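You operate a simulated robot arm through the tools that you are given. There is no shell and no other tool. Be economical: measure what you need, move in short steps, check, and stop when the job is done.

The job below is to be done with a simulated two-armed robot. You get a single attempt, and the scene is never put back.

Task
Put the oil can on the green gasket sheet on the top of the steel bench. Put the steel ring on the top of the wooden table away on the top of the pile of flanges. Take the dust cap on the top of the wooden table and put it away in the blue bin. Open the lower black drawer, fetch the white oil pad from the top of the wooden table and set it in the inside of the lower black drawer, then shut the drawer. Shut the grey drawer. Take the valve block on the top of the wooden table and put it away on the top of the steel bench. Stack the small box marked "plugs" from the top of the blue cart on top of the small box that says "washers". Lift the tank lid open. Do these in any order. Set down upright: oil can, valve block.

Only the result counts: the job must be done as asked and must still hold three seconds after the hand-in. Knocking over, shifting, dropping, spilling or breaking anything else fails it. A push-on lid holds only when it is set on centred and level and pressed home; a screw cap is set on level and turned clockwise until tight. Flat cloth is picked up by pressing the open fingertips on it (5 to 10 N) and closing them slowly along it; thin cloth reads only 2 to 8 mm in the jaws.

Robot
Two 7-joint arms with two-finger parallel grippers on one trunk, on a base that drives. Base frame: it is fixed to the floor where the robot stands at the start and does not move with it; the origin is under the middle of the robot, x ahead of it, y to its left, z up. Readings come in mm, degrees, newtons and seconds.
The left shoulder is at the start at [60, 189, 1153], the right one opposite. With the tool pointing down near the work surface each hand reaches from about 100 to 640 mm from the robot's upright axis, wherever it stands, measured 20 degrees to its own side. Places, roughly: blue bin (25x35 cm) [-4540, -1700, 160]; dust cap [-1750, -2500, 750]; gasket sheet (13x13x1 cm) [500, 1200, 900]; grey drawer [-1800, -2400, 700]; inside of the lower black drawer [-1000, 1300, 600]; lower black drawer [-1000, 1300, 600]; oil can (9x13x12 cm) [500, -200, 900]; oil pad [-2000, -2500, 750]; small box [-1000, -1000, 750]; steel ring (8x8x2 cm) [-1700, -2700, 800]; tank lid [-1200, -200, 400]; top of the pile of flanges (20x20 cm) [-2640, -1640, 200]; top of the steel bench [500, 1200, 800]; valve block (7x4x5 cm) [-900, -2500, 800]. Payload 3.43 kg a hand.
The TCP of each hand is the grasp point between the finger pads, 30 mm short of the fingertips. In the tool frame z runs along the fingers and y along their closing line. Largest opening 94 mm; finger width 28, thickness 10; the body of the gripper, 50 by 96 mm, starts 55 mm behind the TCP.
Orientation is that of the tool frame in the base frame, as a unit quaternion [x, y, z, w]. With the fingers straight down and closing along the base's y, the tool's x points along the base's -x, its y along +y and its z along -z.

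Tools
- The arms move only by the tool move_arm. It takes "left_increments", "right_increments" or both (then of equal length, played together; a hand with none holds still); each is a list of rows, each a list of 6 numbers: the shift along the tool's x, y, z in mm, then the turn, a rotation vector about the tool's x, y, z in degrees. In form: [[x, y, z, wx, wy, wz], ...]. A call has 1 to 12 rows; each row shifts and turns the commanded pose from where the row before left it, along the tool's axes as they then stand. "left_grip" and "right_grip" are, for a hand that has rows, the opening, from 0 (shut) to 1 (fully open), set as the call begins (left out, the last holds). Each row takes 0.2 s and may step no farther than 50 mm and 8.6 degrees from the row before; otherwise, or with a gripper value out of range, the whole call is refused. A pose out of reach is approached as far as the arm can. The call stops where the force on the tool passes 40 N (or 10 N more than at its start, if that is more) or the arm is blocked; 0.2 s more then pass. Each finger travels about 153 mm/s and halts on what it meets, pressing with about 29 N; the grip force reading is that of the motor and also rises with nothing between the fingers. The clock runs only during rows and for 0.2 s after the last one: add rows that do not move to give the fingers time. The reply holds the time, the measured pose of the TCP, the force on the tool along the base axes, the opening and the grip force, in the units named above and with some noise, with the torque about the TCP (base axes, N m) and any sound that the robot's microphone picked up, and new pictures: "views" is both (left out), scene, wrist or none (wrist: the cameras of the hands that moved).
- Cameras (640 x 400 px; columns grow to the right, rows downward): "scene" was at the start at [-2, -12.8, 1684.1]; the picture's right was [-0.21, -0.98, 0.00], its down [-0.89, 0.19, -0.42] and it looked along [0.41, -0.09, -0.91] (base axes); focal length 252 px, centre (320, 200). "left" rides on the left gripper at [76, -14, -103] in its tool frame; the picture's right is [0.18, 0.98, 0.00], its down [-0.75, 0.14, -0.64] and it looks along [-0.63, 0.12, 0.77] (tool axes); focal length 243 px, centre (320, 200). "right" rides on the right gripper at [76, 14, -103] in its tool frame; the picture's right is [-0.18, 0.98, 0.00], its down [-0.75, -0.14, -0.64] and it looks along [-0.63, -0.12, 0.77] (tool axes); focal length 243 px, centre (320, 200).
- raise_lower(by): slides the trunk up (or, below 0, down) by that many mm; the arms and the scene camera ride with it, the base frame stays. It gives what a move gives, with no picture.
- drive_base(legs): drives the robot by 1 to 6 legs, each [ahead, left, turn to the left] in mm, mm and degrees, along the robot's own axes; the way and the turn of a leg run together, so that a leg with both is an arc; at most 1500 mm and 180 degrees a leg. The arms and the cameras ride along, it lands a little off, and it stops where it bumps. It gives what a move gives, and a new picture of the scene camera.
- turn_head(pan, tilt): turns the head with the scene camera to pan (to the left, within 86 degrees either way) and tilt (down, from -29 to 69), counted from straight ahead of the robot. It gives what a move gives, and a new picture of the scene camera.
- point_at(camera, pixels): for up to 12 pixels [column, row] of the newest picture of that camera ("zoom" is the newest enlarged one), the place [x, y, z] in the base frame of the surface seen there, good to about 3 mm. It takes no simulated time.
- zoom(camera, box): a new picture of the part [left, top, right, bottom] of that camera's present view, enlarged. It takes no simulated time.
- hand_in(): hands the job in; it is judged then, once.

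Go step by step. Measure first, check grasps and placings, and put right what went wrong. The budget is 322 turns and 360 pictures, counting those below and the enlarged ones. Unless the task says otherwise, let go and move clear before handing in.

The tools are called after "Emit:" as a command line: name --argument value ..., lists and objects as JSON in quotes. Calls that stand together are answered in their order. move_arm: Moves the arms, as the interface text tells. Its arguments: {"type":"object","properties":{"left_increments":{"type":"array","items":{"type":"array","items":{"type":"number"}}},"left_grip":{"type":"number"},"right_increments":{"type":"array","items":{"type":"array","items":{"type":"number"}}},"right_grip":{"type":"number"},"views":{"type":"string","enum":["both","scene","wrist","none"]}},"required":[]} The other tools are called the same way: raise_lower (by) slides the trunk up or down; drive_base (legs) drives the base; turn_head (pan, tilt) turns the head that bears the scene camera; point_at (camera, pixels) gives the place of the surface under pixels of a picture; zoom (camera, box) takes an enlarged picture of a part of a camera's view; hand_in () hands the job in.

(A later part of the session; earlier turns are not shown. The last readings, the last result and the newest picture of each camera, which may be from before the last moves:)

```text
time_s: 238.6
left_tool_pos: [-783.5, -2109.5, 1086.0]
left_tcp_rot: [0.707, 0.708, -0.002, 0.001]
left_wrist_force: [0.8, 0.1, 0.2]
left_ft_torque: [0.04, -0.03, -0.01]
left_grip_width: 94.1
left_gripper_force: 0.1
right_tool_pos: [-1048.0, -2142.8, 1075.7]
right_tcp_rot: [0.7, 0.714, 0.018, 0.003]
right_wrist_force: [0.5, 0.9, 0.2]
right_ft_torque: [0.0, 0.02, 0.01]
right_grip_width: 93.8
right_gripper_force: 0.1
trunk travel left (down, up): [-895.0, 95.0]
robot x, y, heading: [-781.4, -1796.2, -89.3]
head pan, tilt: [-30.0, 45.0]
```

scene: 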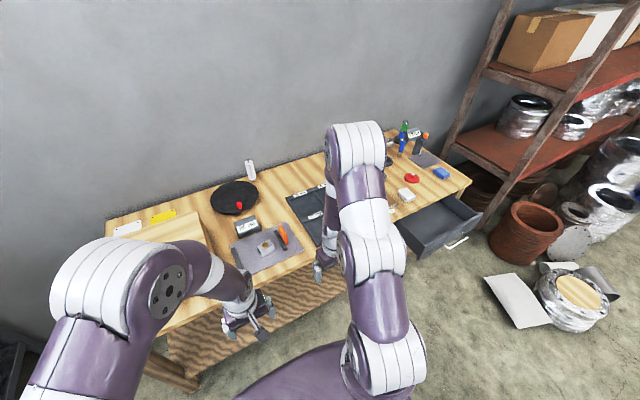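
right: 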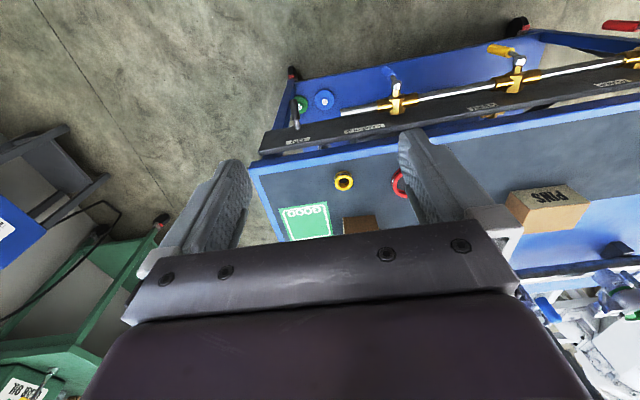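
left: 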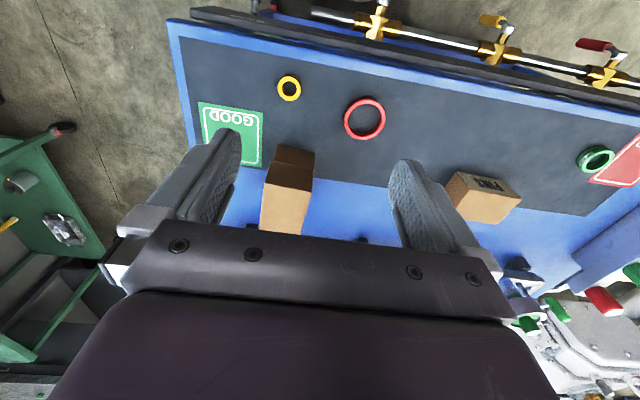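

Emit:
point_at --camera "scene" --pixels '[[515, 300], [490, 280], [575, 297], [525, 230], [460, 240], [405, 195], [412, 178], [268, 247], [395, 215], [440, 173], [560, 265], [423, 160]]'

Emit:
zoom --camera "scene" --box '[340, 110, 640, 340]'

```text
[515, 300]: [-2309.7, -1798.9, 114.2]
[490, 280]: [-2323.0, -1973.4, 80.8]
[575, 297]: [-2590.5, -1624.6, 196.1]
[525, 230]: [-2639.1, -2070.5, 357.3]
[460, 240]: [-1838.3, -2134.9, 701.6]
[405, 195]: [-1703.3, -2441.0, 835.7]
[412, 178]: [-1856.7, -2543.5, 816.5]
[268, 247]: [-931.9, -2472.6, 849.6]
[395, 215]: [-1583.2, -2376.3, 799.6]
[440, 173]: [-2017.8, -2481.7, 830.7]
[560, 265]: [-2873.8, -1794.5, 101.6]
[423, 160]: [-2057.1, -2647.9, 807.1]
```

```text
1.74 times, centred on (490, 225) of scene
```

zoom: 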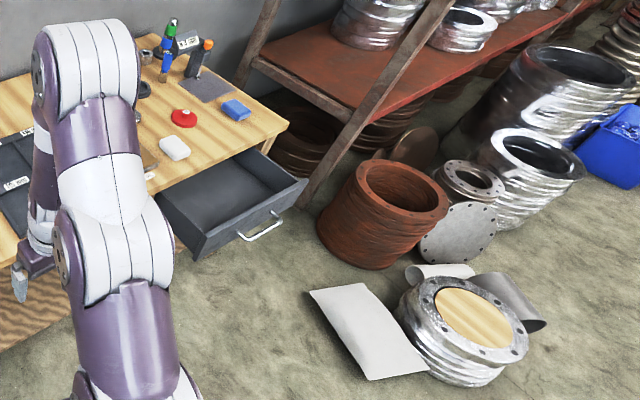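

The white pad (−1703,−2441) and the red cap (−1857,−2543) are near the open grey drawer. Drive right 960 for a closer look.

Emit:
drive_base --legs '[[0, -960, 0]]'

Emit:
turn_head --pan 0 --tilt 50

Emit:
zoom --camera "scene" --box '[200, 80, 440, 240]'

```text
time_s: 243.6
left_tool_pos: [-1749.6, -2123.5, 1084.8]
left_tcp_rot: [0.705, 0.709, -0.002, 0.001]
left_wrist_force: [-0.5, 0.3, -0.4]
left_ft_torque: [-0.01, -0.01, -0.02]
left_grip_width: 94.0
left_gripper_force: 0.0
right_tool_pos: [-2016.9, -2157.6, 1075.6]
right_tcp_rot: [0.699, 0.715, 0.018, 0.003]
right_wrist_force: [0.4, 0.9, 0.2]
right_ft_torque: [-0.02, 0.01, -0.01]
right_grip_width: 94.3
right_gripper_force: 0.0
trunk travel left (down, up): [-895.0, 95.0]
robot x, y, heading: [-1746.6, -1810.4, -88.9]
head pan, tilt: [-30.0, 45.0]
```

scene: 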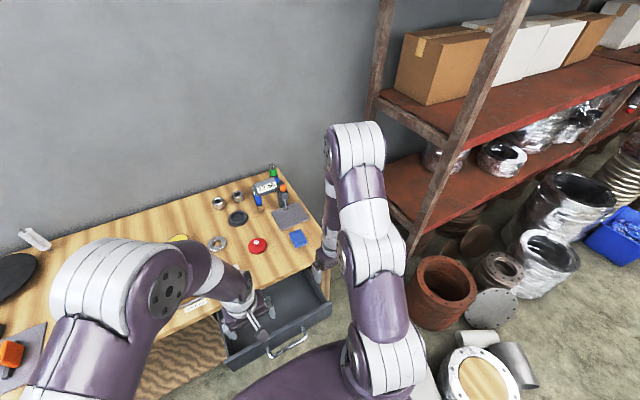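

```text
time_s: 244.6
left_tool_pos: [-1750.7, -2123.5, 1085.8]
left_tcp_rot: [0.705, 0.709, -0.003, 0.001]
left_wrist_force: [-0.7, 0.0, -0.2]
left_ft_torque: [0.01, -0.01, 0.02]
left_grip_width: 93.9
left_gripper_force: 0.1
right_tool_pos: [-2015.6, -2158.8, 1075.6]
right_tcp_rot: [0.699, 0.715, 0.018, 0.003]
right_wrist_force: [-0.7, 0.3, -0.5]
right_ft_torque: [-0.01, -0.05, -0.02]
right_grip_width: 93.8
right_gripper_force: 0.1
trunk travel left (down, up): [-895.0, 95.0]
robot x, y, heading: [-1746.6, -1815.5, -88.9]
head pan, tilt: [0.0, 50.0]
```

scene: 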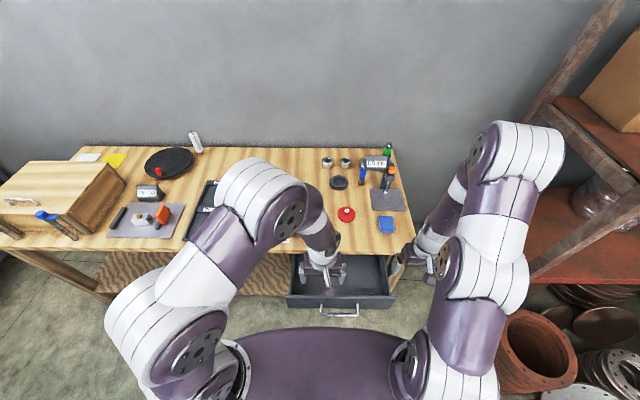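

```text
2.50 times, centred on (320, 160) of scene
```

zoom: 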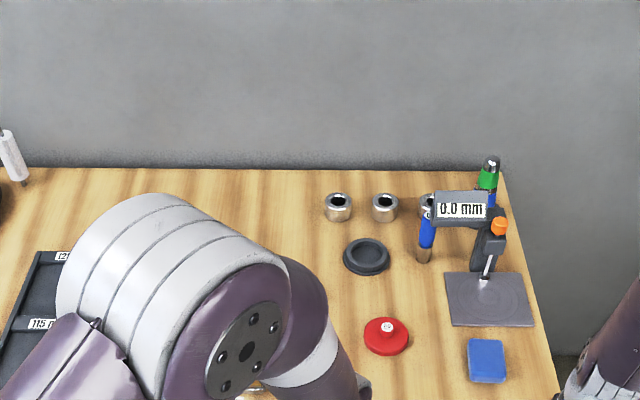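

Measure the drawer front/handle and the small objects.

Emit:
point_at --camera "scene" --pixels '[[340, 314], [320, 310], [300, 300], [380, 300], [340, 298], [345, 213], [340, 182], [387, 223], [372, 287], [327, 161], [345, 162]]'

```text
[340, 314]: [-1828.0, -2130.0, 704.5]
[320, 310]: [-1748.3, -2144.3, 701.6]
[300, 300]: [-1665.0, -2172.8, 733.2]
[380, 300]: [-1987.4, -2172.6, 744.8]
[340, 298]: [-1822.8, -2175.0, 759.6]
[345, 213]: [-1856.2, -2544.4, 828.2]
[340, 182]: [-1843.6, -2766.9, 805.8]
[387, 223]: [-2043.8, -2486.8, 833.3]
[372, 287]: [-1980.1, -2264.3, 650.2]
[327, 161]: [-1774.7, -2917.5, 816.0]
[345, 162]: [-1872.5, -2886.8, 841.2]
```

Drawer face at y=−2173 (top z≈760), handle y=−2130. Set the closed left fist in front of it at z≈755, then push.

Emit:
move_arm --left_increments '[[45, 0, 0, 0, 0, 0], [0, -30, 40, 0, 0, 0], [0, -30, 38, 0, 0, 0], [0, -10, 45, 0, 0, 0], [0, 0, 50, 0, 0, 0], [0, 0, 50, 0, 0, 0], [0, 0, 50, 0, 0, 0], [0, 0, 50, 0, 0, 0], [0, 0, 8, 0, 0, 0], [0, 0, 0, 0, 0, 0]]' --left_grip 0 --views "both"

```text
time_s: 246.8
left_tool_pos: [-1820.8, -2080.8, 755.0]
left_tcp_rot: [0.705, 0.709, -0.003, 0.002]
left_wrist_force: [0.4, 0.1, 0.3]
left_ft_torque: [-0.02, -0.01, -0.05]
left_grip_width: 0.0
left_gripper_force: 29.0
right_tool_pos: [-2017.1, -2158.2, 1076.3]
right_tcp_rot: [0.698, 0.715, 0.018, 0.003]
right_wrist_force: [0.3, 0.1, -0.8]
right_ft_torque: [-0.02, 0.01, -0.01]
right_grip_width: 93.9
right_gripper_force: 0.1
trunk travel left (down, up): [-895.0, 95.0]
robot x, y, heading: [-1746.7, -1815.1, -89.3]
head pan, tilt: [0.0, 50.0]
```

scene: 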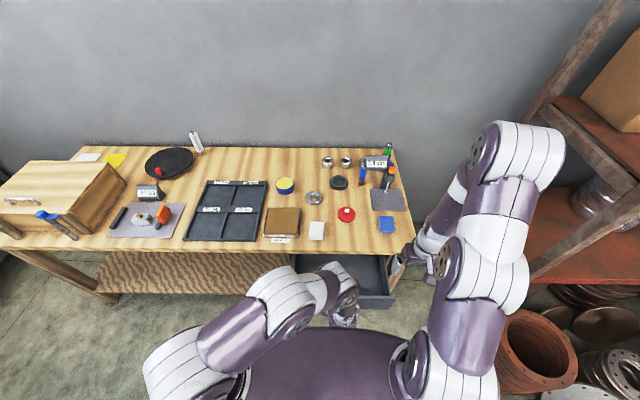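
left: 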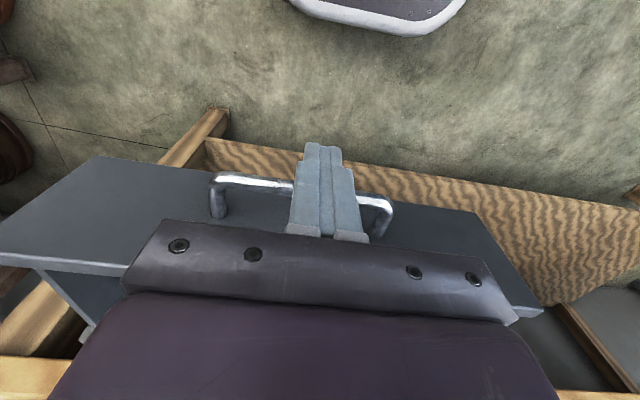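

Great view of the table top. Let me zoom in on it and measure the small objects, before pushing.

Emit:
zoom --camera "scene" --box '[250, 140, 430, 260]'

Emit:
point_at --camera "zoom" --pixels '[[237, 320], [230, 205], [310, 150], [340, 265], [490, 300], [120, 290], [125, 165], [210, 340], [265, 305], [200, 380], [415, 390]]'

```text
3.33 times, centred on (340, 200) of scene
```

zoom: 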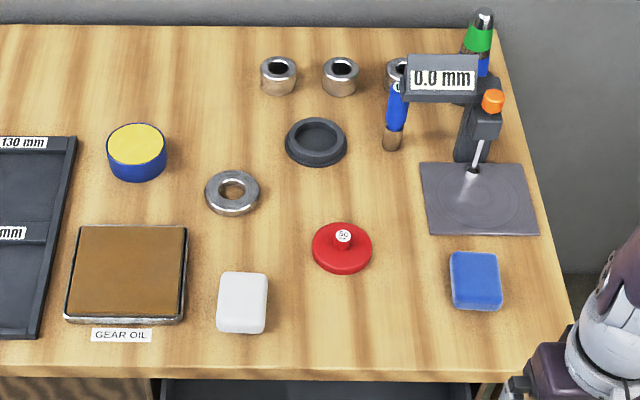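

```text
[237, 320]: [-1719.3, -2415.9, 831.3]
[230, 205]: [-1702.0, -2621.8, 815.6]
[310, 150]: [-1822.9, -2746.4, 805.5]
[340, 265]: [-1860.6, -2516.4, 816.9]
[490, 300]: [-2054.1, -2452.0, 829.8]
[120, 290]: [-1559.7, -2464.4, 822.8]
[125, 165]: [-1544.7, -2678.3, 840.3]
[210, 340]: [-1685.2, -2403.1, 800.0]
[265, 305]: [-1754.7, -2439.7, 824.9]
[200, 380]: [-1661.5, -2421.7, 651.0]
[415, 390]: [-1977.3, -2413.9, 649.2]
```

Objects identified: white pad (−1720,−2430), steel ring (−1702,−2622), black cap (−1822,−2746), red knobbed disc (−1858,−2540). First push the drawer: drive forward 200.

Emit:
drive_base --legs '[[200, 0, 0]]'

```text
time_s: 247.9
left_tool_pos: [-1818.2, -2160.7, 754.8]
left_tcp_rot: [0.709, 0.706, 0.003, 0.001]
left_wrist_force: [-0.1, -0.1, 0.5]
left_ft_torque: [0.03, -0.02, 0.02]
left_grip_width: 0.1
left_gripper_force: 28.6
right_tool_pos: [-2016.4, -2242.6, 1075.7]
right_tcp_rot: [0.699, 0.715, 0.018, 0.002]
right_wrist_force: [0.2, -0.1, 0.4]
right_ft_torque: [0.04, 0.02, 0.0]
right_grip_width: 94.0
right_gripper_force: 0.1
trunk travel left (down, up): [-895.0, 95.0]
robot x, y, heading: [-1745.2, -1898.6, -89.1]
head pan, tilt: [0.0, 50.0]
stopped in leg 1: the force on the tool passed its limit at 92 N (the readings are from after the stop); the commanded pose is now the measured one
```

scene: 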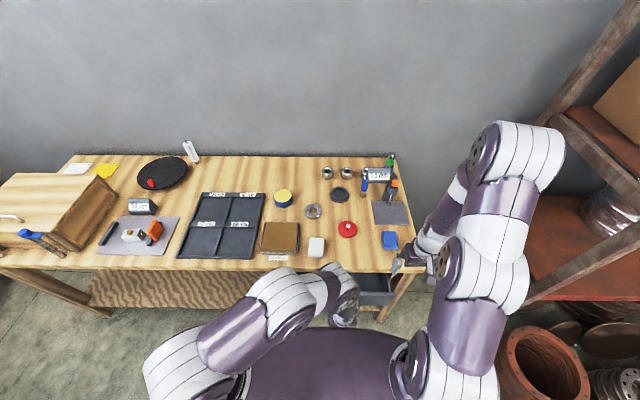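

Impact tripped the limit; the drawer began to move. Push with the arm slowly.

Emit:
move_arm --left_increments '[[-8, 0, 0, 0, 0, 0], [-12, 0, 0, 0, 0, 0], [-15, 0, 0, 0, 0, 0], [-15, 0, 0, 0, 0, 0], [-15, 0, 0, 0, 0, 0], [-15, 0, 0, 0, 0, 0], [-15, 0, 0, 0, 0, 0], [-15, 0, 0, 0, 0, 0], [-15, 0, 0, 0, 0, 0], [-15, 0, 0, 0, 0, 0], [-15, 0, 0, 0, 0, 0], [0, 0, 0, 0, 0, 0]]' --views "wrist"

```text
time_s: 250.5
left_tool_pos: [-1819.5, -2314.9, 753.2]
left_tcp_rot: [0.709, 0.705, 0.002, 0.002]
left_wrist_force: [0.1, 0.2, -0.5]
left_ft_torque: [0.04, -0.03, -0.01]
left_grip_width: 0.0
left_gripper_force: 28.6
right_tool_pos: [-2015.8, -2243.5, 1075.8]
right_tcp_rot: [0.7, 0.714, 0.018, 0.003]
right_wrist_force: [-0.2, 0.2, -0.1]
right_ft_torque: [0.01, -0.02, 0.0]
right_grip_width: 94.0
right_gripper_force: 0.1
trunk travel left (down, up): [-895.0, 95.0]
robot x, y, heading: [-1742.8, -1899.1, -88.9]
head pan, tilt: [0.0, 50.0]
```

left: 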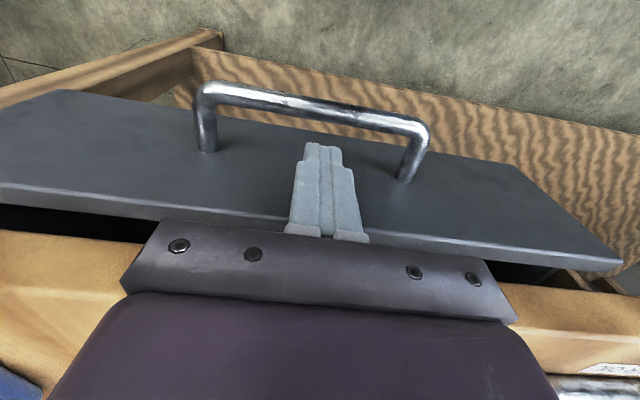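

Moving well; a gap to the table edge remains. Keep pushing.

Emit:
move_arm --left_increments '[[-12, 0, 0, 0, 0, 0], [-12, 0, 0, 0, 0, 0], [-12, 0, 0, 0, 0, 0], [-12, 0, 0, 0, 0, 0], [-10, 0, 0, 0, 0, 0], [-10, 0, 0, 0, 0, 0], [-8, 0, 0, 0, 0, 0], [-6, 0, 0, 0, 0, 0], [0, 0, 0, 0, 0, 0]]' --views "wrist"

```text
time_s: 251.1
left_tool_pos: [-1838.6, -2347.0, 782.9]
left_tcp_rot: [0.711, 0.703, -0.006, 0.001]
left_wrist_force: [4.5, 15.8, 1.1]
left_ft_torque: [-0.01, -0.02, 0.27]
left_grip_width: 0.1
left_gripper_force: 28.2
left hand out of reach, approached as far as the arm can: row 3
right_tool_pos: [-2015.6, -2240.9, 1076.4]
right_tcp_rot: [0.7, 0.714, 0.017, 0.003]
right_wrist_force: [-0.6, -0.1, 0.3]
right_ft_torque: [0.06, -0.02, 0.04]
right_grip_width: 94.4
right_gripper_force: 0.0
trunk travel left (down, up): [-895.0, 95.0]
robot x, y, heading: [-1744.6, -1898.3, -89.2]
head pan, tilt: [0.0, 50.0]
stopped in row 3 (left hand): the force on the tool passed its limit at 92 N (the readings are from after the stop); the commanded pose is now the measured one
```

left: 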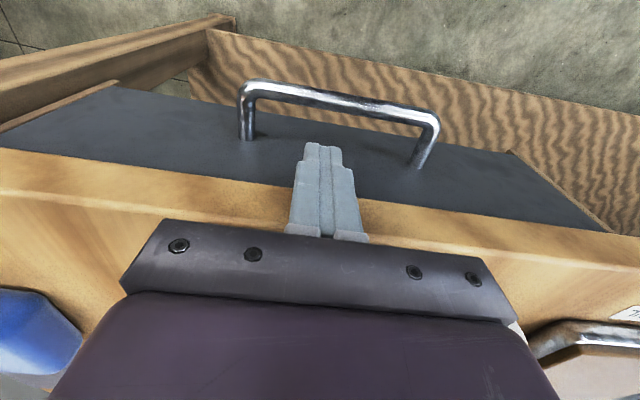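

Emit:
point_at --camera "left" --pixels '[[200, 150], [120, 130], [450, 190], [200, 185], [450, 225], [150, 170], [60, 120], [500, 160]]'

```text
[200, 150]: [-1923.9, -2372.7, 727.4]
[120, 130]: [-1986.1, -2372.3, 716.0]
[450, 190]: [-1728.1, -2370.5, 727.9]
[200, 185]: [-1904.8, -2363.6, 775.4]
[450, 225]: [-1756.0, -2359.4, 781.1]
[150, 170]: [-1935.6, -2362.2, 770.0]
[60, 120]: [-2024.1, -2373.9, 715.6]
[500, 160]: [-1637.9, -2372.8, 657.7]
```

The drawer face (y=−2372) is flush with its frame: shut. Raise the left hand clear, then drive ahead 170 to reach the table items.

Emit:
move_arm --left_increments '[[20, 0, 0, 0, 0, 0], [30, 0, 0, 0, 0, 0], [40, 10, -20, 0, 0, 0], [40, 10, -25, 0, 0, 0], [0, 10, -45, 0, 0, 0], [0, 10, -45, 0, 0, 0], [0, 0, -45, 0, 0, 0], [0, 0, -45, 0, 0, 0], [0, 0, -40, 0, 0, 0], [0, 0, 0, 0, 0, 0]]' --left_grip 1 --views "none"

Emit:
drive_base --legs '[[170, 0, 0]]'

Emit:
move_arm --left_increments '[[0, 0, 0, 0, 0, 0]]' --views "wrist"

```text
time_s: 253.3
left_tool_pos: [-1794.4, -2217.5, 1045.8]
left_tcp_rot: [0.71, 0.704, -0.006, 0.001]
left_wrist_force: [-0.3, -0.1, 0.2]
left_ft_torque: [-0.06, 0.01, 0.04]
left_grip_width: 94.1
left_gripper_force: 0.1
right_tool_pos: [-2016.0, -2242.6, 1074.7]
right_tcp_rot: [0.7, 0.714, 0.019, 0.003]
right_wrist_force: [0.0, 0.2, 0.1]
right_ft_torque: [0.02, 0.01, 0.02]
right_grip_width: 94.2
right_gripper_force: 0.2
trunk travel left (down, up): [-895.0, 95.0]
robot x, y, heading: [-1747.0, -1898.8, -89.1]
head pan, tilt: [0.0, 50.0]
```

```text
time_s: 254.8
left_tool_pos: [-1791.5, -2386.8, 1046.6]
left_tcp_rot: [0.711, 0.703, -0.008, 0.002]
left_wrist_force: [-0.3, -0.3, 1.0]
left_ft_torque: [0.02, -0.01, -0.03]
left_grip_width: 94.1
left_gripper_force: 0.1
right_tool_pos: [-2013.1, -2412.3, 1076.8]
right_tcp_rot: [0.699, 0.715, 0.017, 0.004]
right_wrist_force: [-1.4, -0.2, 0.2]
right_ft_torque: [0.01, 0.02, -0.01]
right_grip_width: 93.9
right_gripper_force: 0.0
trunk travel left (down, up): [-895.0, 95.0]
robot x, y, heading: [-1744.4, -2066.4, -89.0]
head pan, tilt: [0.0, 50.0]
```

scene: 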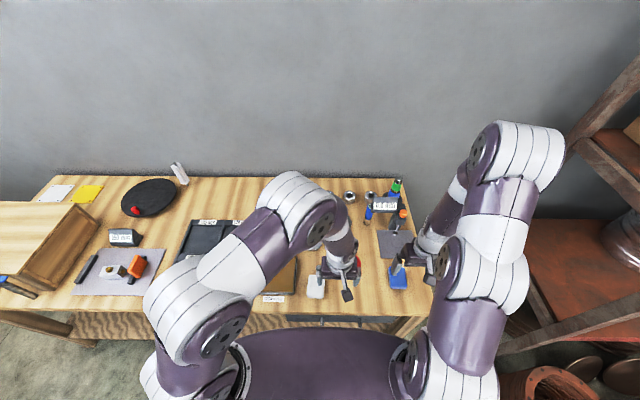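

```text
time_s: 255.2
left_tool_pos: [-1791.6, -2388.3, 1046.5]
left_tcp_rot: [0.71, 0.704, -0.007, 0.002]
left_wrist_force: [0.2, -0.2, 0.3]
left_ft_torque: [-0.03, 0.01, -0.02]
left_grip_width: 94.0
left_gripper_force: 0.0
right_tool_pos: [-2013.2, -2413.0, 1077.0]
right_tcp_rot: [0.699, 0.714, 0.017, 0.003]
right_wrist_force: [0.2, 0.9, -0.8]
right_ft_torque: [0.0, 0.0, 0.0]
right_grip_width: 93.7
right_gripper_force: 0.1
trunk travel left (down, up): [-895.0, 95.0]
robot x, y, heading: [-1743.2, -2070.1, -89.3]
head pan, tilt: [0.0, 50.0]
```

left: 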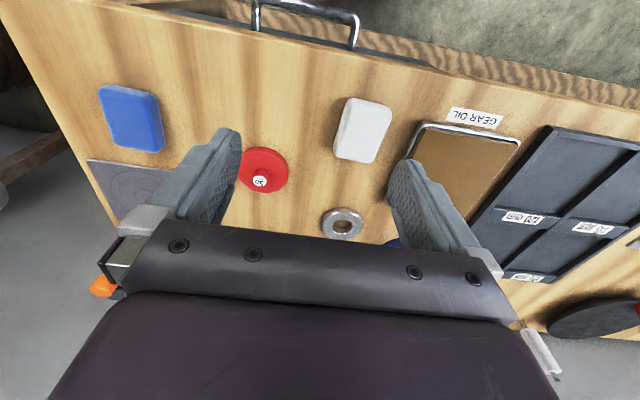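

I need a closer look at the red disc and the black disc to decide which is the dust cap. Move the left hand forward.

Emit:
move_arm --left_increments '[[-45, -10, 0, 0, 0, 0], [-45, -10, 0, 0, 0, 0], [-45, 0, 0, 0, 0, 0], [0, 0, 0, 0, 0, 0]]' --views "wrist"

Emit:
zoom --camera "left" --box '[230, 60, 430, 240]'

```text
time_s: 256.2
left_tool_pos: [-1812.8, -2524.2, 1048.0]
left_tcp_rot: [0.711, 0.704, -0.005, 0.001]
left_wrist_force: [0.1, -0.8, 0.4]
left_ft_torque: [0.01, 0.0, -0.03]
left_grip_width: 94.1
left_gripper_force: 0.0
right_tool_pos: [-2011.5, -2413.6, 1074.9]
right_tcp_rot: [0.699, 0.715, 0.018, 0.003]
right_wrist_force: [-0.4, 1.0, 0.2]
right_ft_torque: [-0.01, 0.0, 0.02]
right_grip_width: 94.0
right_gripper_force: 0.1
trunk travel left (down, up): [-895.0, 95.0]
robot x, y, heading: [-1746.6, -2072.4, -89.2]
head pan, tilt: [0.0, 50.0]
```

left: 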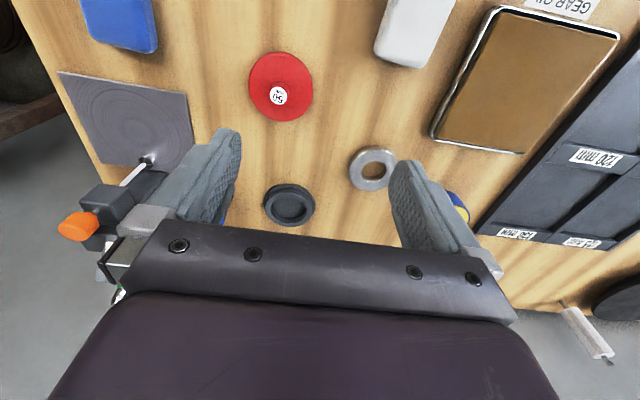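

```text
2.22 times, centred on (330, 150) of left
```

zoom: 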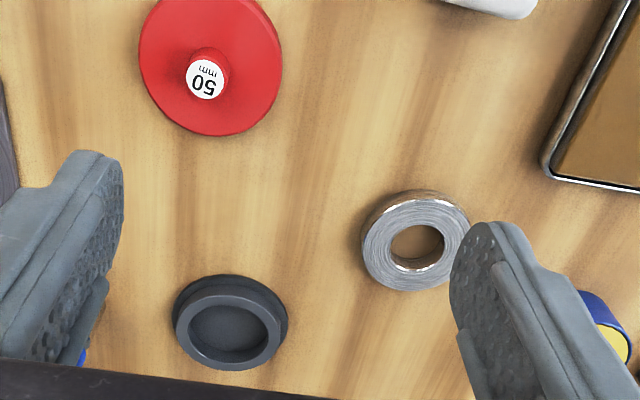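

Measure ring, caps and pads precisely from here.

Emit:
point_at --camera "left" --pixels '[[372, 148], [373, 190], [351, 170], [393, 165], [289, 190], [290, 222], [264, 205], [313, 205], [252, 88], [310, 88], [281, 55], [281, 120]]'

```text
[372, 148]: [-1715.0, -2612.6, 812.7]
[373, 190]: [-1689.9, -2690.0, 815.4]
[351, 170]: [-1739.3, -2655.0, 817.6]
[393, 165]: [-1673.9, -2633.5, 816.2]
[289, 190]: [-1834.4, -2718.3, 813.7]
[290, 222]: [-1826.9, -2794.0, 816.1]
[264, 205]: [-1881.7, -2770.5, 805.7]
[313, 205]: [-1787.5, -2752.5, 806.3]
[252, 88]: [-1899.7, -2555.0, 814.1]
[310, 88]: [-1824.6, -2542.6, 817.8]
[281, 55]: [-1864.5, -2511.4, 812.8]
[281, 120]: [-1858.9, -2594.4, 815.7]
```

The ring centre (−1703,−2651) matches its stated place by plain rounding, and by the same rule the red cap (−1861,−2553) fits "dust cap", so red it is. Get the ring first: trunk down 130, base ahead 25, hand over the ring.

Emit:
raise_lower --by -120

Emit:
drive_base --legs '[[25, 0, 0]]'

Emit:
move_arm --left_increments '[[0, 40, 0, 0, 0, 0], [0, 40, 0, 0, 0, 0], [-35, 30, 0, 0, 0, 0], [-35, 0, 0, 0, 0, 0], [-30, 0, 0, 0, 0, 0], [0, 0, 0, 0, 0, 0]]' --views "wrist"

```text
time_s: 257.7
left_tool_pos: [-1812.7, -2523.7, 928.0]
left_tcp_rot: [0.711, 0.703, -0.008, 0.001]
left_wrist_force: [0.4, 0.5, 1.0]
left_ft_torque: [0.04, 0.02, 0.03]
left_grip_width: 94.1
left_gripper_force: 0.0
right_tool_pos: [-2013.2, -2413.7, 955.5]
right_tcp_rot: [0.699, 0.715, 0.018, 0.002]
right_wrist_force: [-0.3, -0.8, 0.7]
right_ft_torque: [0.04, 0.02, 0.0]
right_grip_width: 94.0
right_gripper_force: 0.1
trunk travel left (down, up): [-775.0, 215.0]
robot x, y, heading: [-1746.7, -2067.6, -89.2]
head pan, tilt: [0.0, 50.0]
```

```text
time_s: 258.5
left_tool_pos: [-1813.6, -2545.8, 929.4]
left_tcp_rot: [0.711, 0.703, -0.008, 0.002]
left_wrist_force: [0.2, -0.3, 0.3]
left_ft_torque: [-0.03, 0.01, -0.03]
left_grip_width: 94.1
left_gripper_force: 0.0
right_tool_pos: [-2011.8, -2436.0, 957.4]
right_tcp_rot: [0.7, 0.714, 0.017, 0.004]
right_wrist_force: [0.6, 0.2, 0.1]
right_ft_torque: [-0.01, -0.01, 0.01]
right_grip_width: 94.1
right_gripper_force: 0.0
trunk travel left (down, up): [-775.0, 215.0]
robot x, y, heading: [-1742.8, -2094.9, -89.2]
head pan, tilt: [0.0, 50.0]
```

scene: 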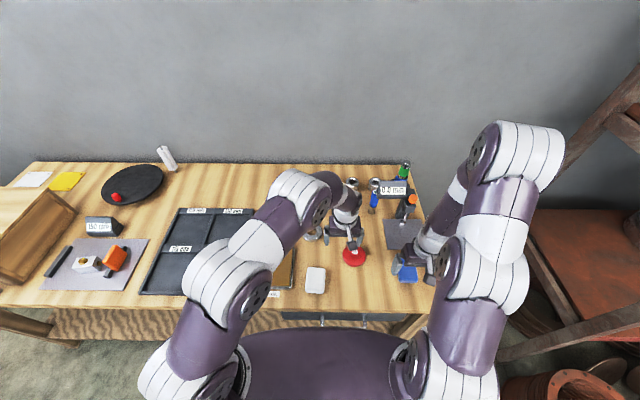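

```text
time_s: 259.9
left_tool_pos: [-1701.1, -2650.0, 929.2]
left_tcp_rot: [0.711, 0.703, -0.008, 0.001]
left_wrist_force: [-0.4, 0.2, 0.4]
left_ft_torque: [-0.02, -0.03, 0.01]
left_grip_width: 94.1
left_gripper_force: 0.1
right_tool_pos: [-2011.8, -2437.5, 955.3]
right_tcp_rot: [0.7, 0.714, 0.017, 0.003]
right_wrist_force: [0.8, -0.1, -0.2]
right_ft_torque: [0.01, -0.01, -0.02]
right_grip_width: 93.8
right_gripper_force: 0.0
trunk travel left (down, up): [-775.0, 215.0]
robot x, y, heading: [-1742.9, -2093.0, -89.2]
head pan, tilt: [0.0, 50.0]
```

left: 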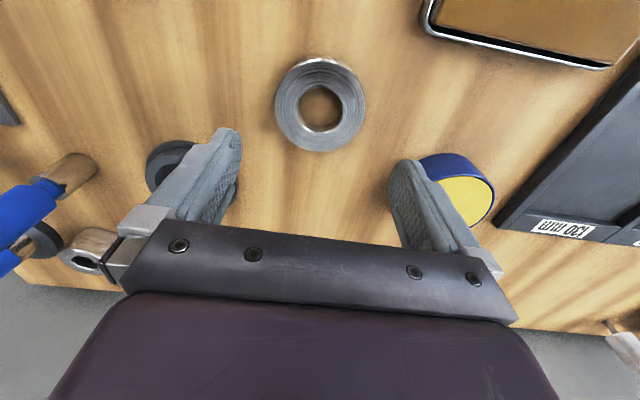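

Above the ring. Measure its edges for centring.

Emit:
point_at --camera "left" --pixels '[[278, 105], [363, 108], [321, 64], [320, 146], [250, 60]]'

```text
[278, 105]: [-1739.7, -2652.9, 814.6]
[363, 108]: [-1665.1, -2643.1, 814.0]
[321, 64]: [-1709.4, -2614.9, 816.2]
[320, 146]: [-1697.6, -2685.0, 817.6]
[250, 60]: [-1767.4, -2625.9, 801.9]
```

Centred within 2 mm. Descend to tips just above the table and close.

Emit:
move_arm --left_increments '[[0, -1, 40, 0, 0, 0], [0, 0, 35, 0, 0, 0], [0, 0, 14, 0, 0, 0], [0, 0, 5, 0, 0, 0], [0, 0, 0, 0, 0, 0]]' --views "none"

Emit:
move_arm --left_increments '[[0, 0, 0, 0, 0, 0], [0, 0, 0, 0, 0, 0], [0, 0, 0, 0, 0, 0]]' --left_grip 0 --views "wrist"

```text
time_s: 261.1
left_tool_pos: [-1704.2, -2650.6, 835.0]
left_tcp_rot: [0.711, 0.703, -0.007, 0.001]
left_wrist_force: [0.2, -0.2, 0.0]
left_ft_torque: [0.02, -0.02, 0.03]
left_grip_width: 93.9
left_gripper_force: 0.0
right_tool_pos: [-2012.1, -2438.5, 956.1]
right_tcp_rot: [0.7, 0.714, 0.018, 0.004]
right_wrist_force: [0.3, 0.7, -0.9]
right_ft_torque: [-0.03, 0.0, 0.01]
right_grip_width: 94.2
right_gripper_force: 0.0
trunk travel left (down, up): [-775.0, 215.0]
robot x, y, heading: [-1743.3, -2095.1, -89.2]
head pan, tilt: [0.0, 50.0]
```

```text
time_s: 261.9
left_tool_pos: [-1704.4, -2650.1, 834.4]
left_tcp_rot: [0.711, 0.703, -0.007, 0.001]
left_wrist_force: [1.3, 0.9, -1.2]
left_ft_torque: [0.03, -0.17, 0.02]
left_grip_width: 82.0
left_gripper_force: 28.8
right_tool_pos: [-2011.4, -2438.0, 956.4]
right_tcp_rot: [0.7, 0.714, 0.018, 0.002]
right_wrist_force: [0.0, -0.3, 0.1]
right_ft_torque: [0.01, 0.01, 0.03]
right_grip_width: 94.0
right_gripper_force: 0.0
trunk travel left (down, up): [-775.0, 215.0]
robot x, y, heading: [-1741.2, -2092.7, -89.2]
head pan, tilt: [0.0, 50.0]
```

left: 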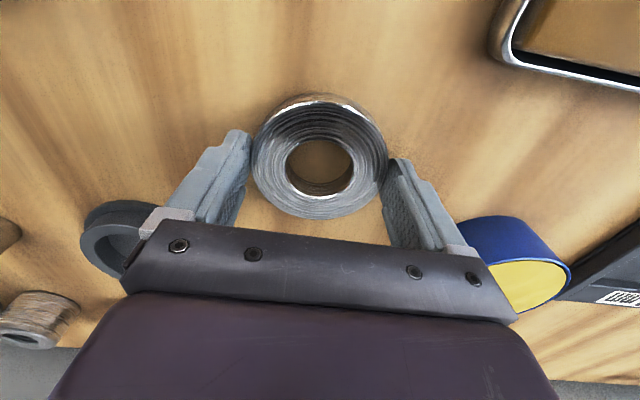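

Emit:
move_arm --left_increments '[[0, 0, -5, 0, 0, 0], [0, 0, -15, 0, 0, 0], [0, 0, -20, 0, 0, 0], [0, 0, 0, 0, 0, 0]]' --views "wrist"

```text
time_s: 262.9
left_tool_pos: [-1703.9, -2651.5, 874.5]
left_tcp_rot: [0.71, 0.704, -0.006, 0.001]
left_wrist_force: [0.0, 0.6, -4.2]
left_ft_torque: [0.01, -0.02, -0.01]
left_grip_width: 81.9
left_gripper_force: 29.1
right_tool_pos: [-2012.7, -2439.2, 955.8]
right_tcp_rot: [0.7, 0.714, 0.018, 0.003]
right_wrist_force: [-0.4, 0.2, -0.7]
right_ft_torque: [-0.01, -0.01, 0.08]
right_grip_width: 94.0
right_gripper_force: 0.1
trunk travel left (down, up): [-775.0, 215.0]
robot x, y, heading: [-1741.5, -2093.0, -89.0]
head pan, tilt: [0.0, 50.0]
```

left: 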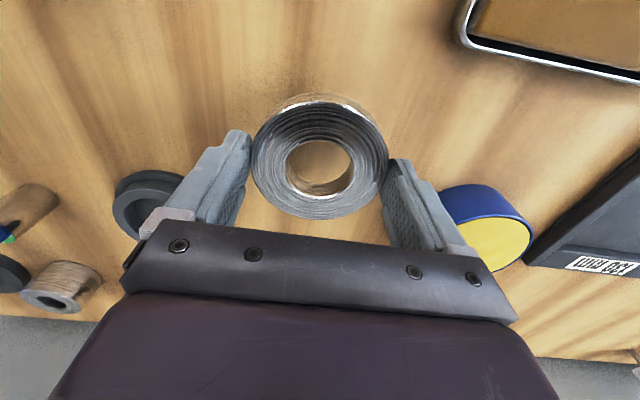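

The ring is held (4.2 N). Raise and retract it; meanwhile try bringing the right hand over the red cap.

Emit:
move_arm --left_increments '[[0, 0, -45, 0, 0, 0], [0, 0, -45, 0, 0, 0], [40, 0, -20, 0, 0, 0], [45, 0, 0, 0, 0, 0], [45, 20, 0, 0, 0, 0], [45, 20, 0, 0, 0, 0], [40, 20, 0, 0, 0, 0], [0, 0, 0, 0, 0, 0]]' --right_increments '[[0, 0, 0, 0, 0, 0], [0, 0, 0, 0, 0, 0], [0, 0, 0, 0, 0, 0], [0, 0, 0, 0, 0, 0], [-30, 37, 0, 0, 0, 0], [-30, 37, 0, 0, 0, 0], [-30, 37, 0, 0, 0, 0], [-24, 37, 0, 0, 0, 0]]' --views "both"

```text
time_s: 264.7
left_tool_pos: [-1641.6, -2435.4, 980.8]
left_tcp_rot: [0.71, 0.704, -0.007, 0.001]
left_wrist_force: [0.3, -0.6, -5.7]
left_ft_torque: [0.04, -0.01, 0.02]
left_grip_width: 81.8
left_gripper_force: 28.9
right_tool_pos: [-1862.1, -2550.8, 956.7]
right_tcp_rot: [0.699, 0.714, 0.019, 0.002]
right_wrist_force: [0.2, 0.2, -0.5]
right_ft_torque: [0.04, 0.0, 0.02]
right_grip_width: 93.8
right_gripper_force: 0.0
trunk travel left (down, up): [-775.0, 215.0]
robot x, y, heading: [-1746.5, -2092.4, -89.0]
head pan, tilt: [0.0, 50.0]
```

scene: 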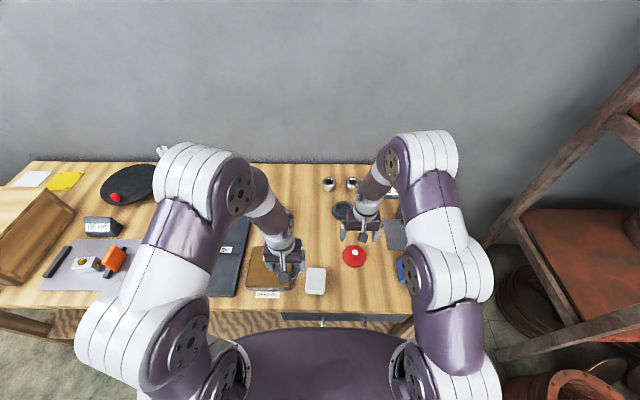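
right: 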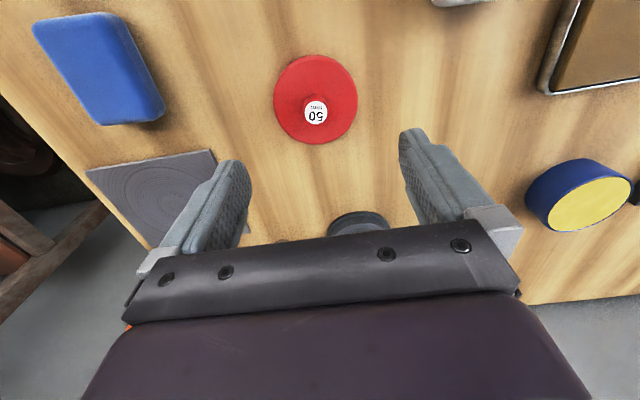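
left: 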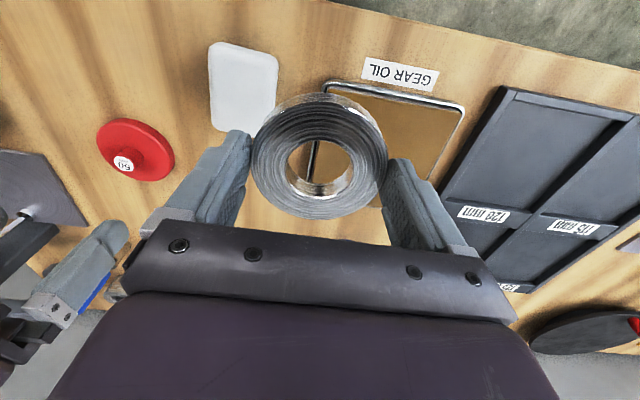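

The right hand reached. Measure the cap's knob.

Emit:
point_at --camera "right" --pixels '[[316, 112], [305, 105], [327, 100], [310, 98], [277, 100], [355, 98], [318, 60], [318, 142]]'

Emit:
zoom --camera "right" --box '[260, 40, 380, 160]'

```text
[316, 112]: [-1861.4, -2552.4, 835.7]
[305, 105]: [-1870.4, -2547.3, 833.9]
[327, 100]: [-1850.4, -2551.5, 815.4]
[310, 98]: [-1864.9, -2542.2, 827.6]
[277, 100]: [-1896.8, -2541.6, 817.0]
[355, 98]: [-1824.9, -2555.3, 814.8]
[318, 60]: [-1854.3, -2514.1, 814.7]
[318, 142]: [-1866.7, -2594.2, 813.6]
```

```text
3.33 times, centred on (320, 100) of right
```

zoom: 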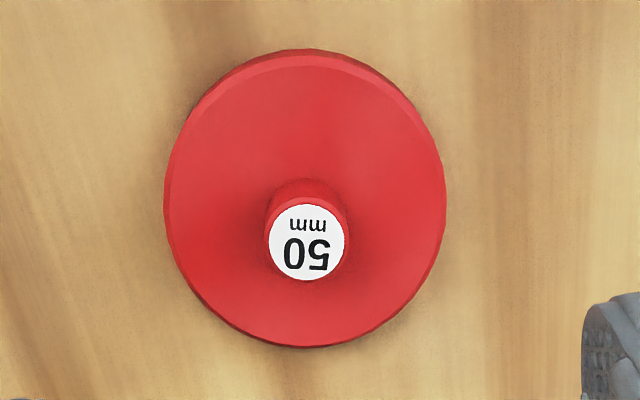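

Knob centre (−1861,−2552), top 836. Descend 108 and close on the knob.

Emit:
move_arm --right_increments '[[0, 0, 40, 0, 0, 0], [0, 0, 40, 0, 0, 0], [0, 0, 22, 0, 0, 0], [0, 0, 6, 0, 0, 0], [0, 0, 0, 0, 0, 0]]' --right_grip 0.7 --views "wrist"

Emit:
move_arm --right_increments '[[0, 0, 0, 0, 0, 0], [0, 0, 0, 0, 0, 0], [0, 0, 0, 0, 0, 0]]' --right_grip 0 --views "none"

Emit:
move_arm --right_increments '[[0, 0, -10, 0, 0, 0], [0, 0, -30, 0, 0, 0], [0, 0, -40, 0, 0, 0], [0, 0, -40, 0, 0, 0], [0, 0, 0, 0, 0, 0]]' --views "wrist"

```text
time_s: 265.9
left_tool_pos: [-1643.4, -2433.4, 980.6]
left_tcp_rot: [0.711, 0.704, -0.007, 0.001]
left_wrist_force: [0.1, -0.9, -4.8]
left_ft_torque: [0.05, -0.02, 0.02]
left_grip_width: 81.6
left_gripper_force: 28.6
right_tool_pos: [-1859.9, -2546.2, 848.3]
right_tcp_rot: [0.699, 0.715, 0.018, 0.003]
right_wrist_force: [0.1, -0.1, -0.3]
right_ft_torque: [0.0, 0.0, 0.0]
right_grip_width: 66.0
right_gripper_force: 0.1
trunk travel left (down, up): [-775.0, 215.0]
robot x, y, heading: [-1743.5, -2090.5, -89.1]
head pan, tilt: [0.0, 50.0]
```

right: 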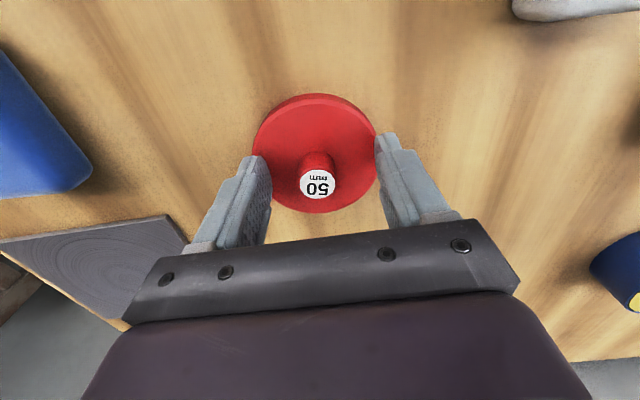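

```text
time_s: 266.7
left_tool_pos: [-1642.3, -2434.6, 981.3]
left_tcp_rot: [0.711, 0.703, -0.007, 0.001]
left_wrist_force: [0.9, 0.3, -5.3]
left_ft_torque: [0.0, -0.02, 0.01]
left_grip_width: 82.0
left_gripper_force: 29.0
right_tool_pos: [-1859.8, -2544.9, 850.5]
right_tcp_rot: [0.699, 0.715, 0.017, 0.004]
right_wrist_force: [-1.7, -1.1, 1.9]
right_ft_torque: [-0.03, 0.14, 0.03]
right_grip_width: 21.7
right_gripper_force: 28.4
trunk travel left (down, up): [-775.0, 215.0]
robot x, y, heading: [-1743.1, -2092.3, -89.1]
head pan, tilt: [0.0, 50.0]
```

```text
time_s: 267.9
left_tool_pos: [-1643.0, -2433.9, 981.4]
left_tcp_rot: [0.711, 0.703, -0.006, 0.0]
left_wrist_force: [-0.4, 0.3, -5.0]
left_ft_torque: [0.02, -0.03, 0.01]
left_grip_width: 81.8
left_gripper_force: 29.0
right_tool_pos: [-1863.6, -2549.1, 970.0]
right_tcp_rot: [0.699, 0.715, 0.018, 0.003]
right_wrist_force: [0.4, -0.4, 0.4]
right_ft_torque: [0.0, -0.01, -0.01]
right_grip_width: 21.5
right_gripper_force: 29.0
trunk travel left (down, up): [-775.0, 215.0]
robot x, y, heading: [-1741.6, -2095.7, -89.4]
head pan, tilt: [0.0, 50.0]
```

right: 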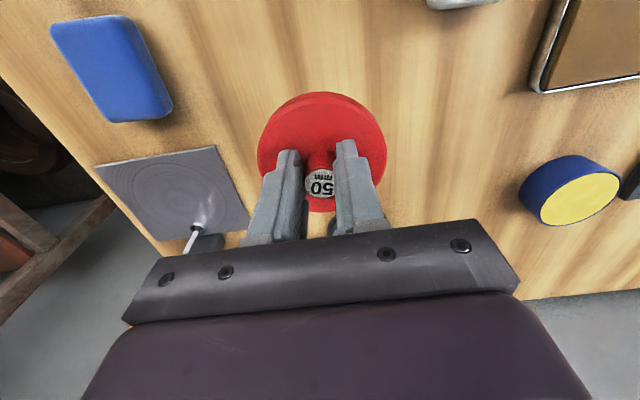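

The cap is held. Retract the right hand, back off, and turn right to face west toward the flange pile.

Emit:
move_arm --right_increments '[[0, 0, -30, 0, 0, 0], [45, -10, 0, 0, 0, 0], [45, -15, 0, 0, 0, 0], [45, -15, 0, 0, 0, 0], [45, -15, 0, 0, 0, 0], [30, 0, 0, 0, 0, 0], [0, 0, 0, 0, 0, 0]]' --views "none"

Emit:
drive_base --legs '[[-480, 0, 0], [0, 0, -90]]'

Emit:
turn_head --pan 0 --tilt 45

```text
time_s: 269.5
left_tool_pos: [-1643.2, -2435.9, 981.6]
left_tcp_rot: [0.711, 0.703, -0.007, 0.001]
left_wrist_force: [0.8, -0.5, -5.1]
left_ft_torque: [0.03, 0.01, 0.04]
left_grip_width: 81.9
left_gripper_force: 29.1
right_tool_pos: [-1922.6, -2341.8, 1002.2]
right_tcp_rot: [0.7, 0.714, 0.018, 0.003]
right_wrist_force: [-0.1, 0.7, -0.5]
right_ft_torque: [0.02, 0.0, -0.02]
right_grip_width: 21.3
right_gripper_force: 28.4
trunk travel left (down, up): [-775.0, 215.0]
robot x, y, heading: [-1741.3, -2092.1, -89.0]
head pan, tilt: [0.0, 50.0]
```

```text
time_s: 276.2
left_tool_pos: [-2096.3, -1709.5, 981.6]
left_tcp_rot: [1.0, -0.017, -0.005, -0.005]
left_wrist_force: [0.6, -0.9, -5.0]
left_ft_torque: [0.0, 0.0, -0.01]
left_grip_width: 81.6
left_gripper_force: 28.9
right_tool_pos: [-1995.5, -1431.7, 1001.4]
right_tcp_rot: [1.0, 0.0, 0.01, 0.015]
right_wrist_force: [0.1, -0.2, -0.7]
right_ft_torque: [-0.02, -0.01, 0.0]
right_grip_width: 21.6
right_gripper_force: 29.1
trunk travel left (down, up): [-775.0, 215.0]
robot x, y, heading: [-1752.2, -1614.2, 179.6]
head pan, tilt: [0.0, 50.0]
```

scene: 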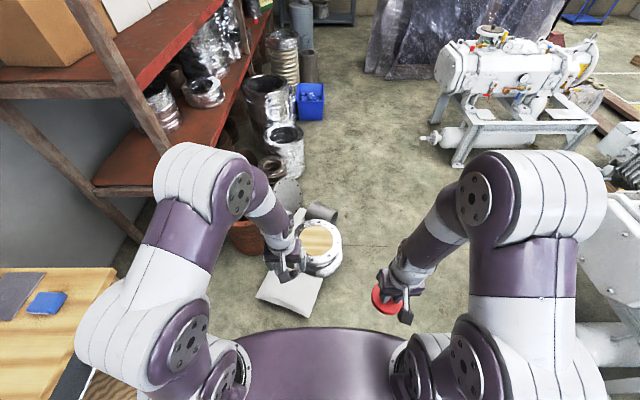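

```text
time_s: 276.9
left_tool_pos: [-2095.2, -1708.3, 980.9]
left_tcp_rot: [1.0, -0.016, -0.006, -0.005]
left_wrist_force: [-0.4, 0.9, -5.6]
left_ft_torque: [-0.01, -0.03, -0.03]
left_grip_width: 81.6
left_gripper_force: 29.3
right_tool_pos: [-1996.6, -1431.6, 1002.8]
right_tcp_rot: [1.0, 0.0, 0.01, 0.015]
right_wrist_force: [-0.3, 0.1, 0.1]
right_ft_torque: [0.02, 0.0, 0.02]
right_grip_width: 21.3
right_gripper_force: 28.7
trunk travel left (down, up): [-775.0, 215.0]
robot x, y, heading: [-1750.1, -1615.5, 179.7]
head pan, tilt: [0.0, 45.0]
```

scene: 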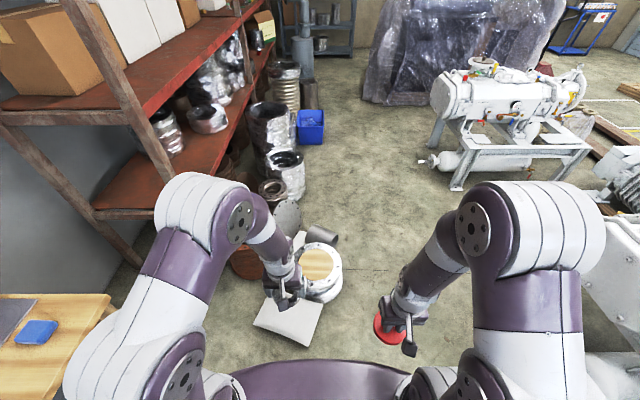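

The pile with its plywood top is at (320,262). Measure the pile and the sheet.

Emit:
point_at --camera "scene" --pixels '[[318, 265], [303, 262], [330, 265], [320, 248], [338, 262], [325, 290], [255, 325], [295, 345], [322, 305], [270, 300], [312, 130], [310, 118]]'

Emit:
zoom --camera "scene" --box '[230, 190, 370, 350]'

```text
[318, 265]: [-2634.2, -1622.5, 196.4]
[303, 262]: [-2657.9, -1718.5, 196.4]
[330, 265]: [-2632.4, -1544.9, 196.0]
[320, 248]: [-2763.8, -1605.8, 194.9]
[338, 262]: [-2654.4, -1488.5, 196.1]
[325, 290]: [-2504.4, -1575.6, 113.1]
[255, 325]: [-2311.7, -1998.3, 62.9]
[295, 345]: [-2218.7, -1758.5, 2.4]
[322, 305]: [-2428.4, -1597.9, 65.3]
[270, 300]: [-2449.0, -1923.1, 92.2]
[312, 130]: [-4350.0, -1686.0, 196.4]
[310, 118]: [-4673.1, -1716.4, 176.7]
```

```text
2.50 times, centred on (300, 270) of scene
```

zoom: 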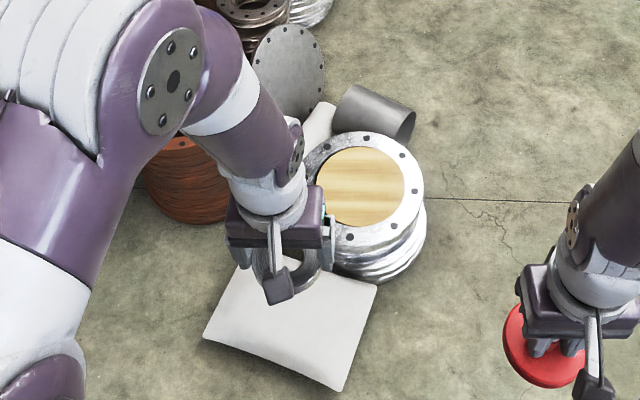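

Pile centre ≈ (−2640,−1630), top z≈196; a cushion lies in front. Go to (−2120,−1430) beside it, then lower the trunk.

Emit:
drive_base --legs '[[0, -185, 0], [370, 0, 0]]'

Emit:
raise_lower --by -500

Emit:
turn_head --pan 15 --tilt 55

```text
time_s: 280.4
left_tool_pos: [-2459.3, -1511.5, 981.6]
left_tcp_rot: [1.0, -0.02, -0.005, -0.005]
left_wrist_force: [-0.6, -0.1, -4.9]
left_ft_torque: [0.0, -0.02, -0.01]
left_grip_width: 81.5
left_gripper_force: 28.7
right_tool_pos: [-2356.9, -1235.4, 1003.2]
right_tcp_rot: [1.0, -0.004, 0.011, 0.015]
right_wrist_force: [0.9, 0.2, 0.0]
right_ft_torque: [-0.01, 0.01, 0.0]
right_grip_width: 21.4
right_gripper_force: 29.2
trunk travel left (down, up): [-775.0, 215.0]
robot x, y, heading: [-2111.7, -1421.8, 179.4]
head pan, tilt: [0.0, 45.0]
```

scene: 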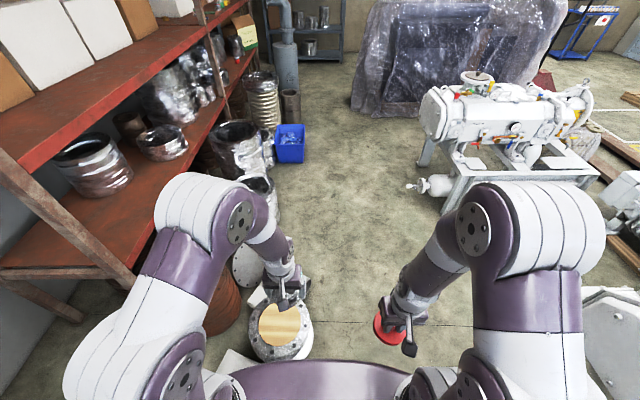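

```text
refused: -500 is not a number from -400 to 400
```

```text
time_s: 281.1
left_tool_pos: [-2456.4, -1510.6, 980.8]
left_tcp_rot: [1.0, -0.02, -0.006, -0.004]
left_wrist_force: [-0.1, -0.2, -5.1]
left_ft_torque: [0.0, 0.01, 0.01]
left_grip_width: 81.6
left_gripper_force: 29.1
right_tool_pos: [-2355.6, -1234.5, 1002.3]
right_tcp_rot: [1.0, -0.003, 0.01, 0.015]
right_wrist_force: [0.4, 0.1, -0.2]
right_ft_torque: [0.01, 0.01, -0.01]
right_grip_width: 21.2
right_gripper_force: 28.8
trunk travel left (down, up): [-775.0, 215.0]
robot x, y, heading: [-2110.0, -1420.3, 179.4]
head pan, tilt: [15.0, 55.0]
```

scene: 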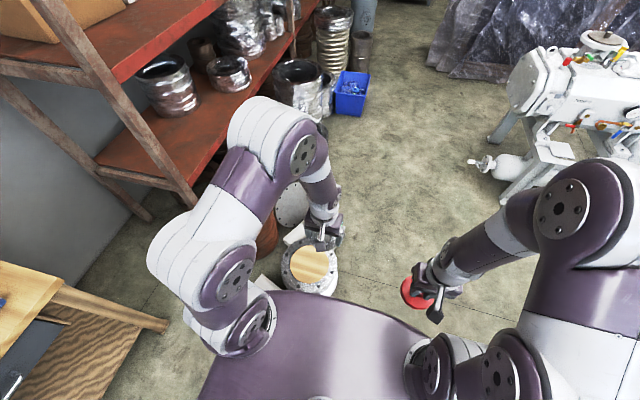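

Emit:
point_at --camera "scene" --pixels '[[130, 130], [200, 90], [190, 200], [250, 110], [160, 250], [310, 262], [300, 258], [322, 268], [312, 248], [311, 276]]'

Emit:
raise_lower --by -380

```text
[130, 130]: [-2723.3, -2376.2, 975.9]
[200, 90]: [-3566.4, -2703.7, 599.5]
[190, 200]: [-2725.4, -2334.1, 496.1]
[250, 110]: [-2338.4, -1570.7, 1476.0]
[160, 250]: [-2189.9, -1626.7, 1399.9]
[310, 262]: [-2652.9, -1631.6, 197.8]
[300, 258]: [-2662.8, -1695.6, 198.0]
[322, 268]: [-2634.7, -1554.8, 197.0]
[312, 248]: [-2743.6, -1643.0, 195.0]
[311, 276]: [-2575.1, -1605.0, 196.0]
```

```text
time_s: 284.8
left_tool_pos: [-2457.1, -1511.3, 600.6]
left_tcp_rot: [1.0, -0.02, -0.005, -0.005]
left_wrist_force: [-0.7, 0.0, -4.5]
left_ft_torque: [-0.04, -0.01, 0.0]
left_grip_width: 81.6
left_gripper_force: 29.2
right_tool_pos: [-2355.9, -1234.2, 622.7]
right_tcp_rot: [1.0, -0.003, 0.011, 0.015]
right_wrist_force: [0.1, -0.1, -0.1]
right_ft_torque: [0.01, 0.01, -0.01]
right_grip_width: 21.3
right_gripper_force: 29.2
trunk travel left (down, up): [-395.0, 595.0]
robot x, y, heading: [-2111.0, -1420.9, 179.2]
head pan, tilt: [15.0, 55.0]
```

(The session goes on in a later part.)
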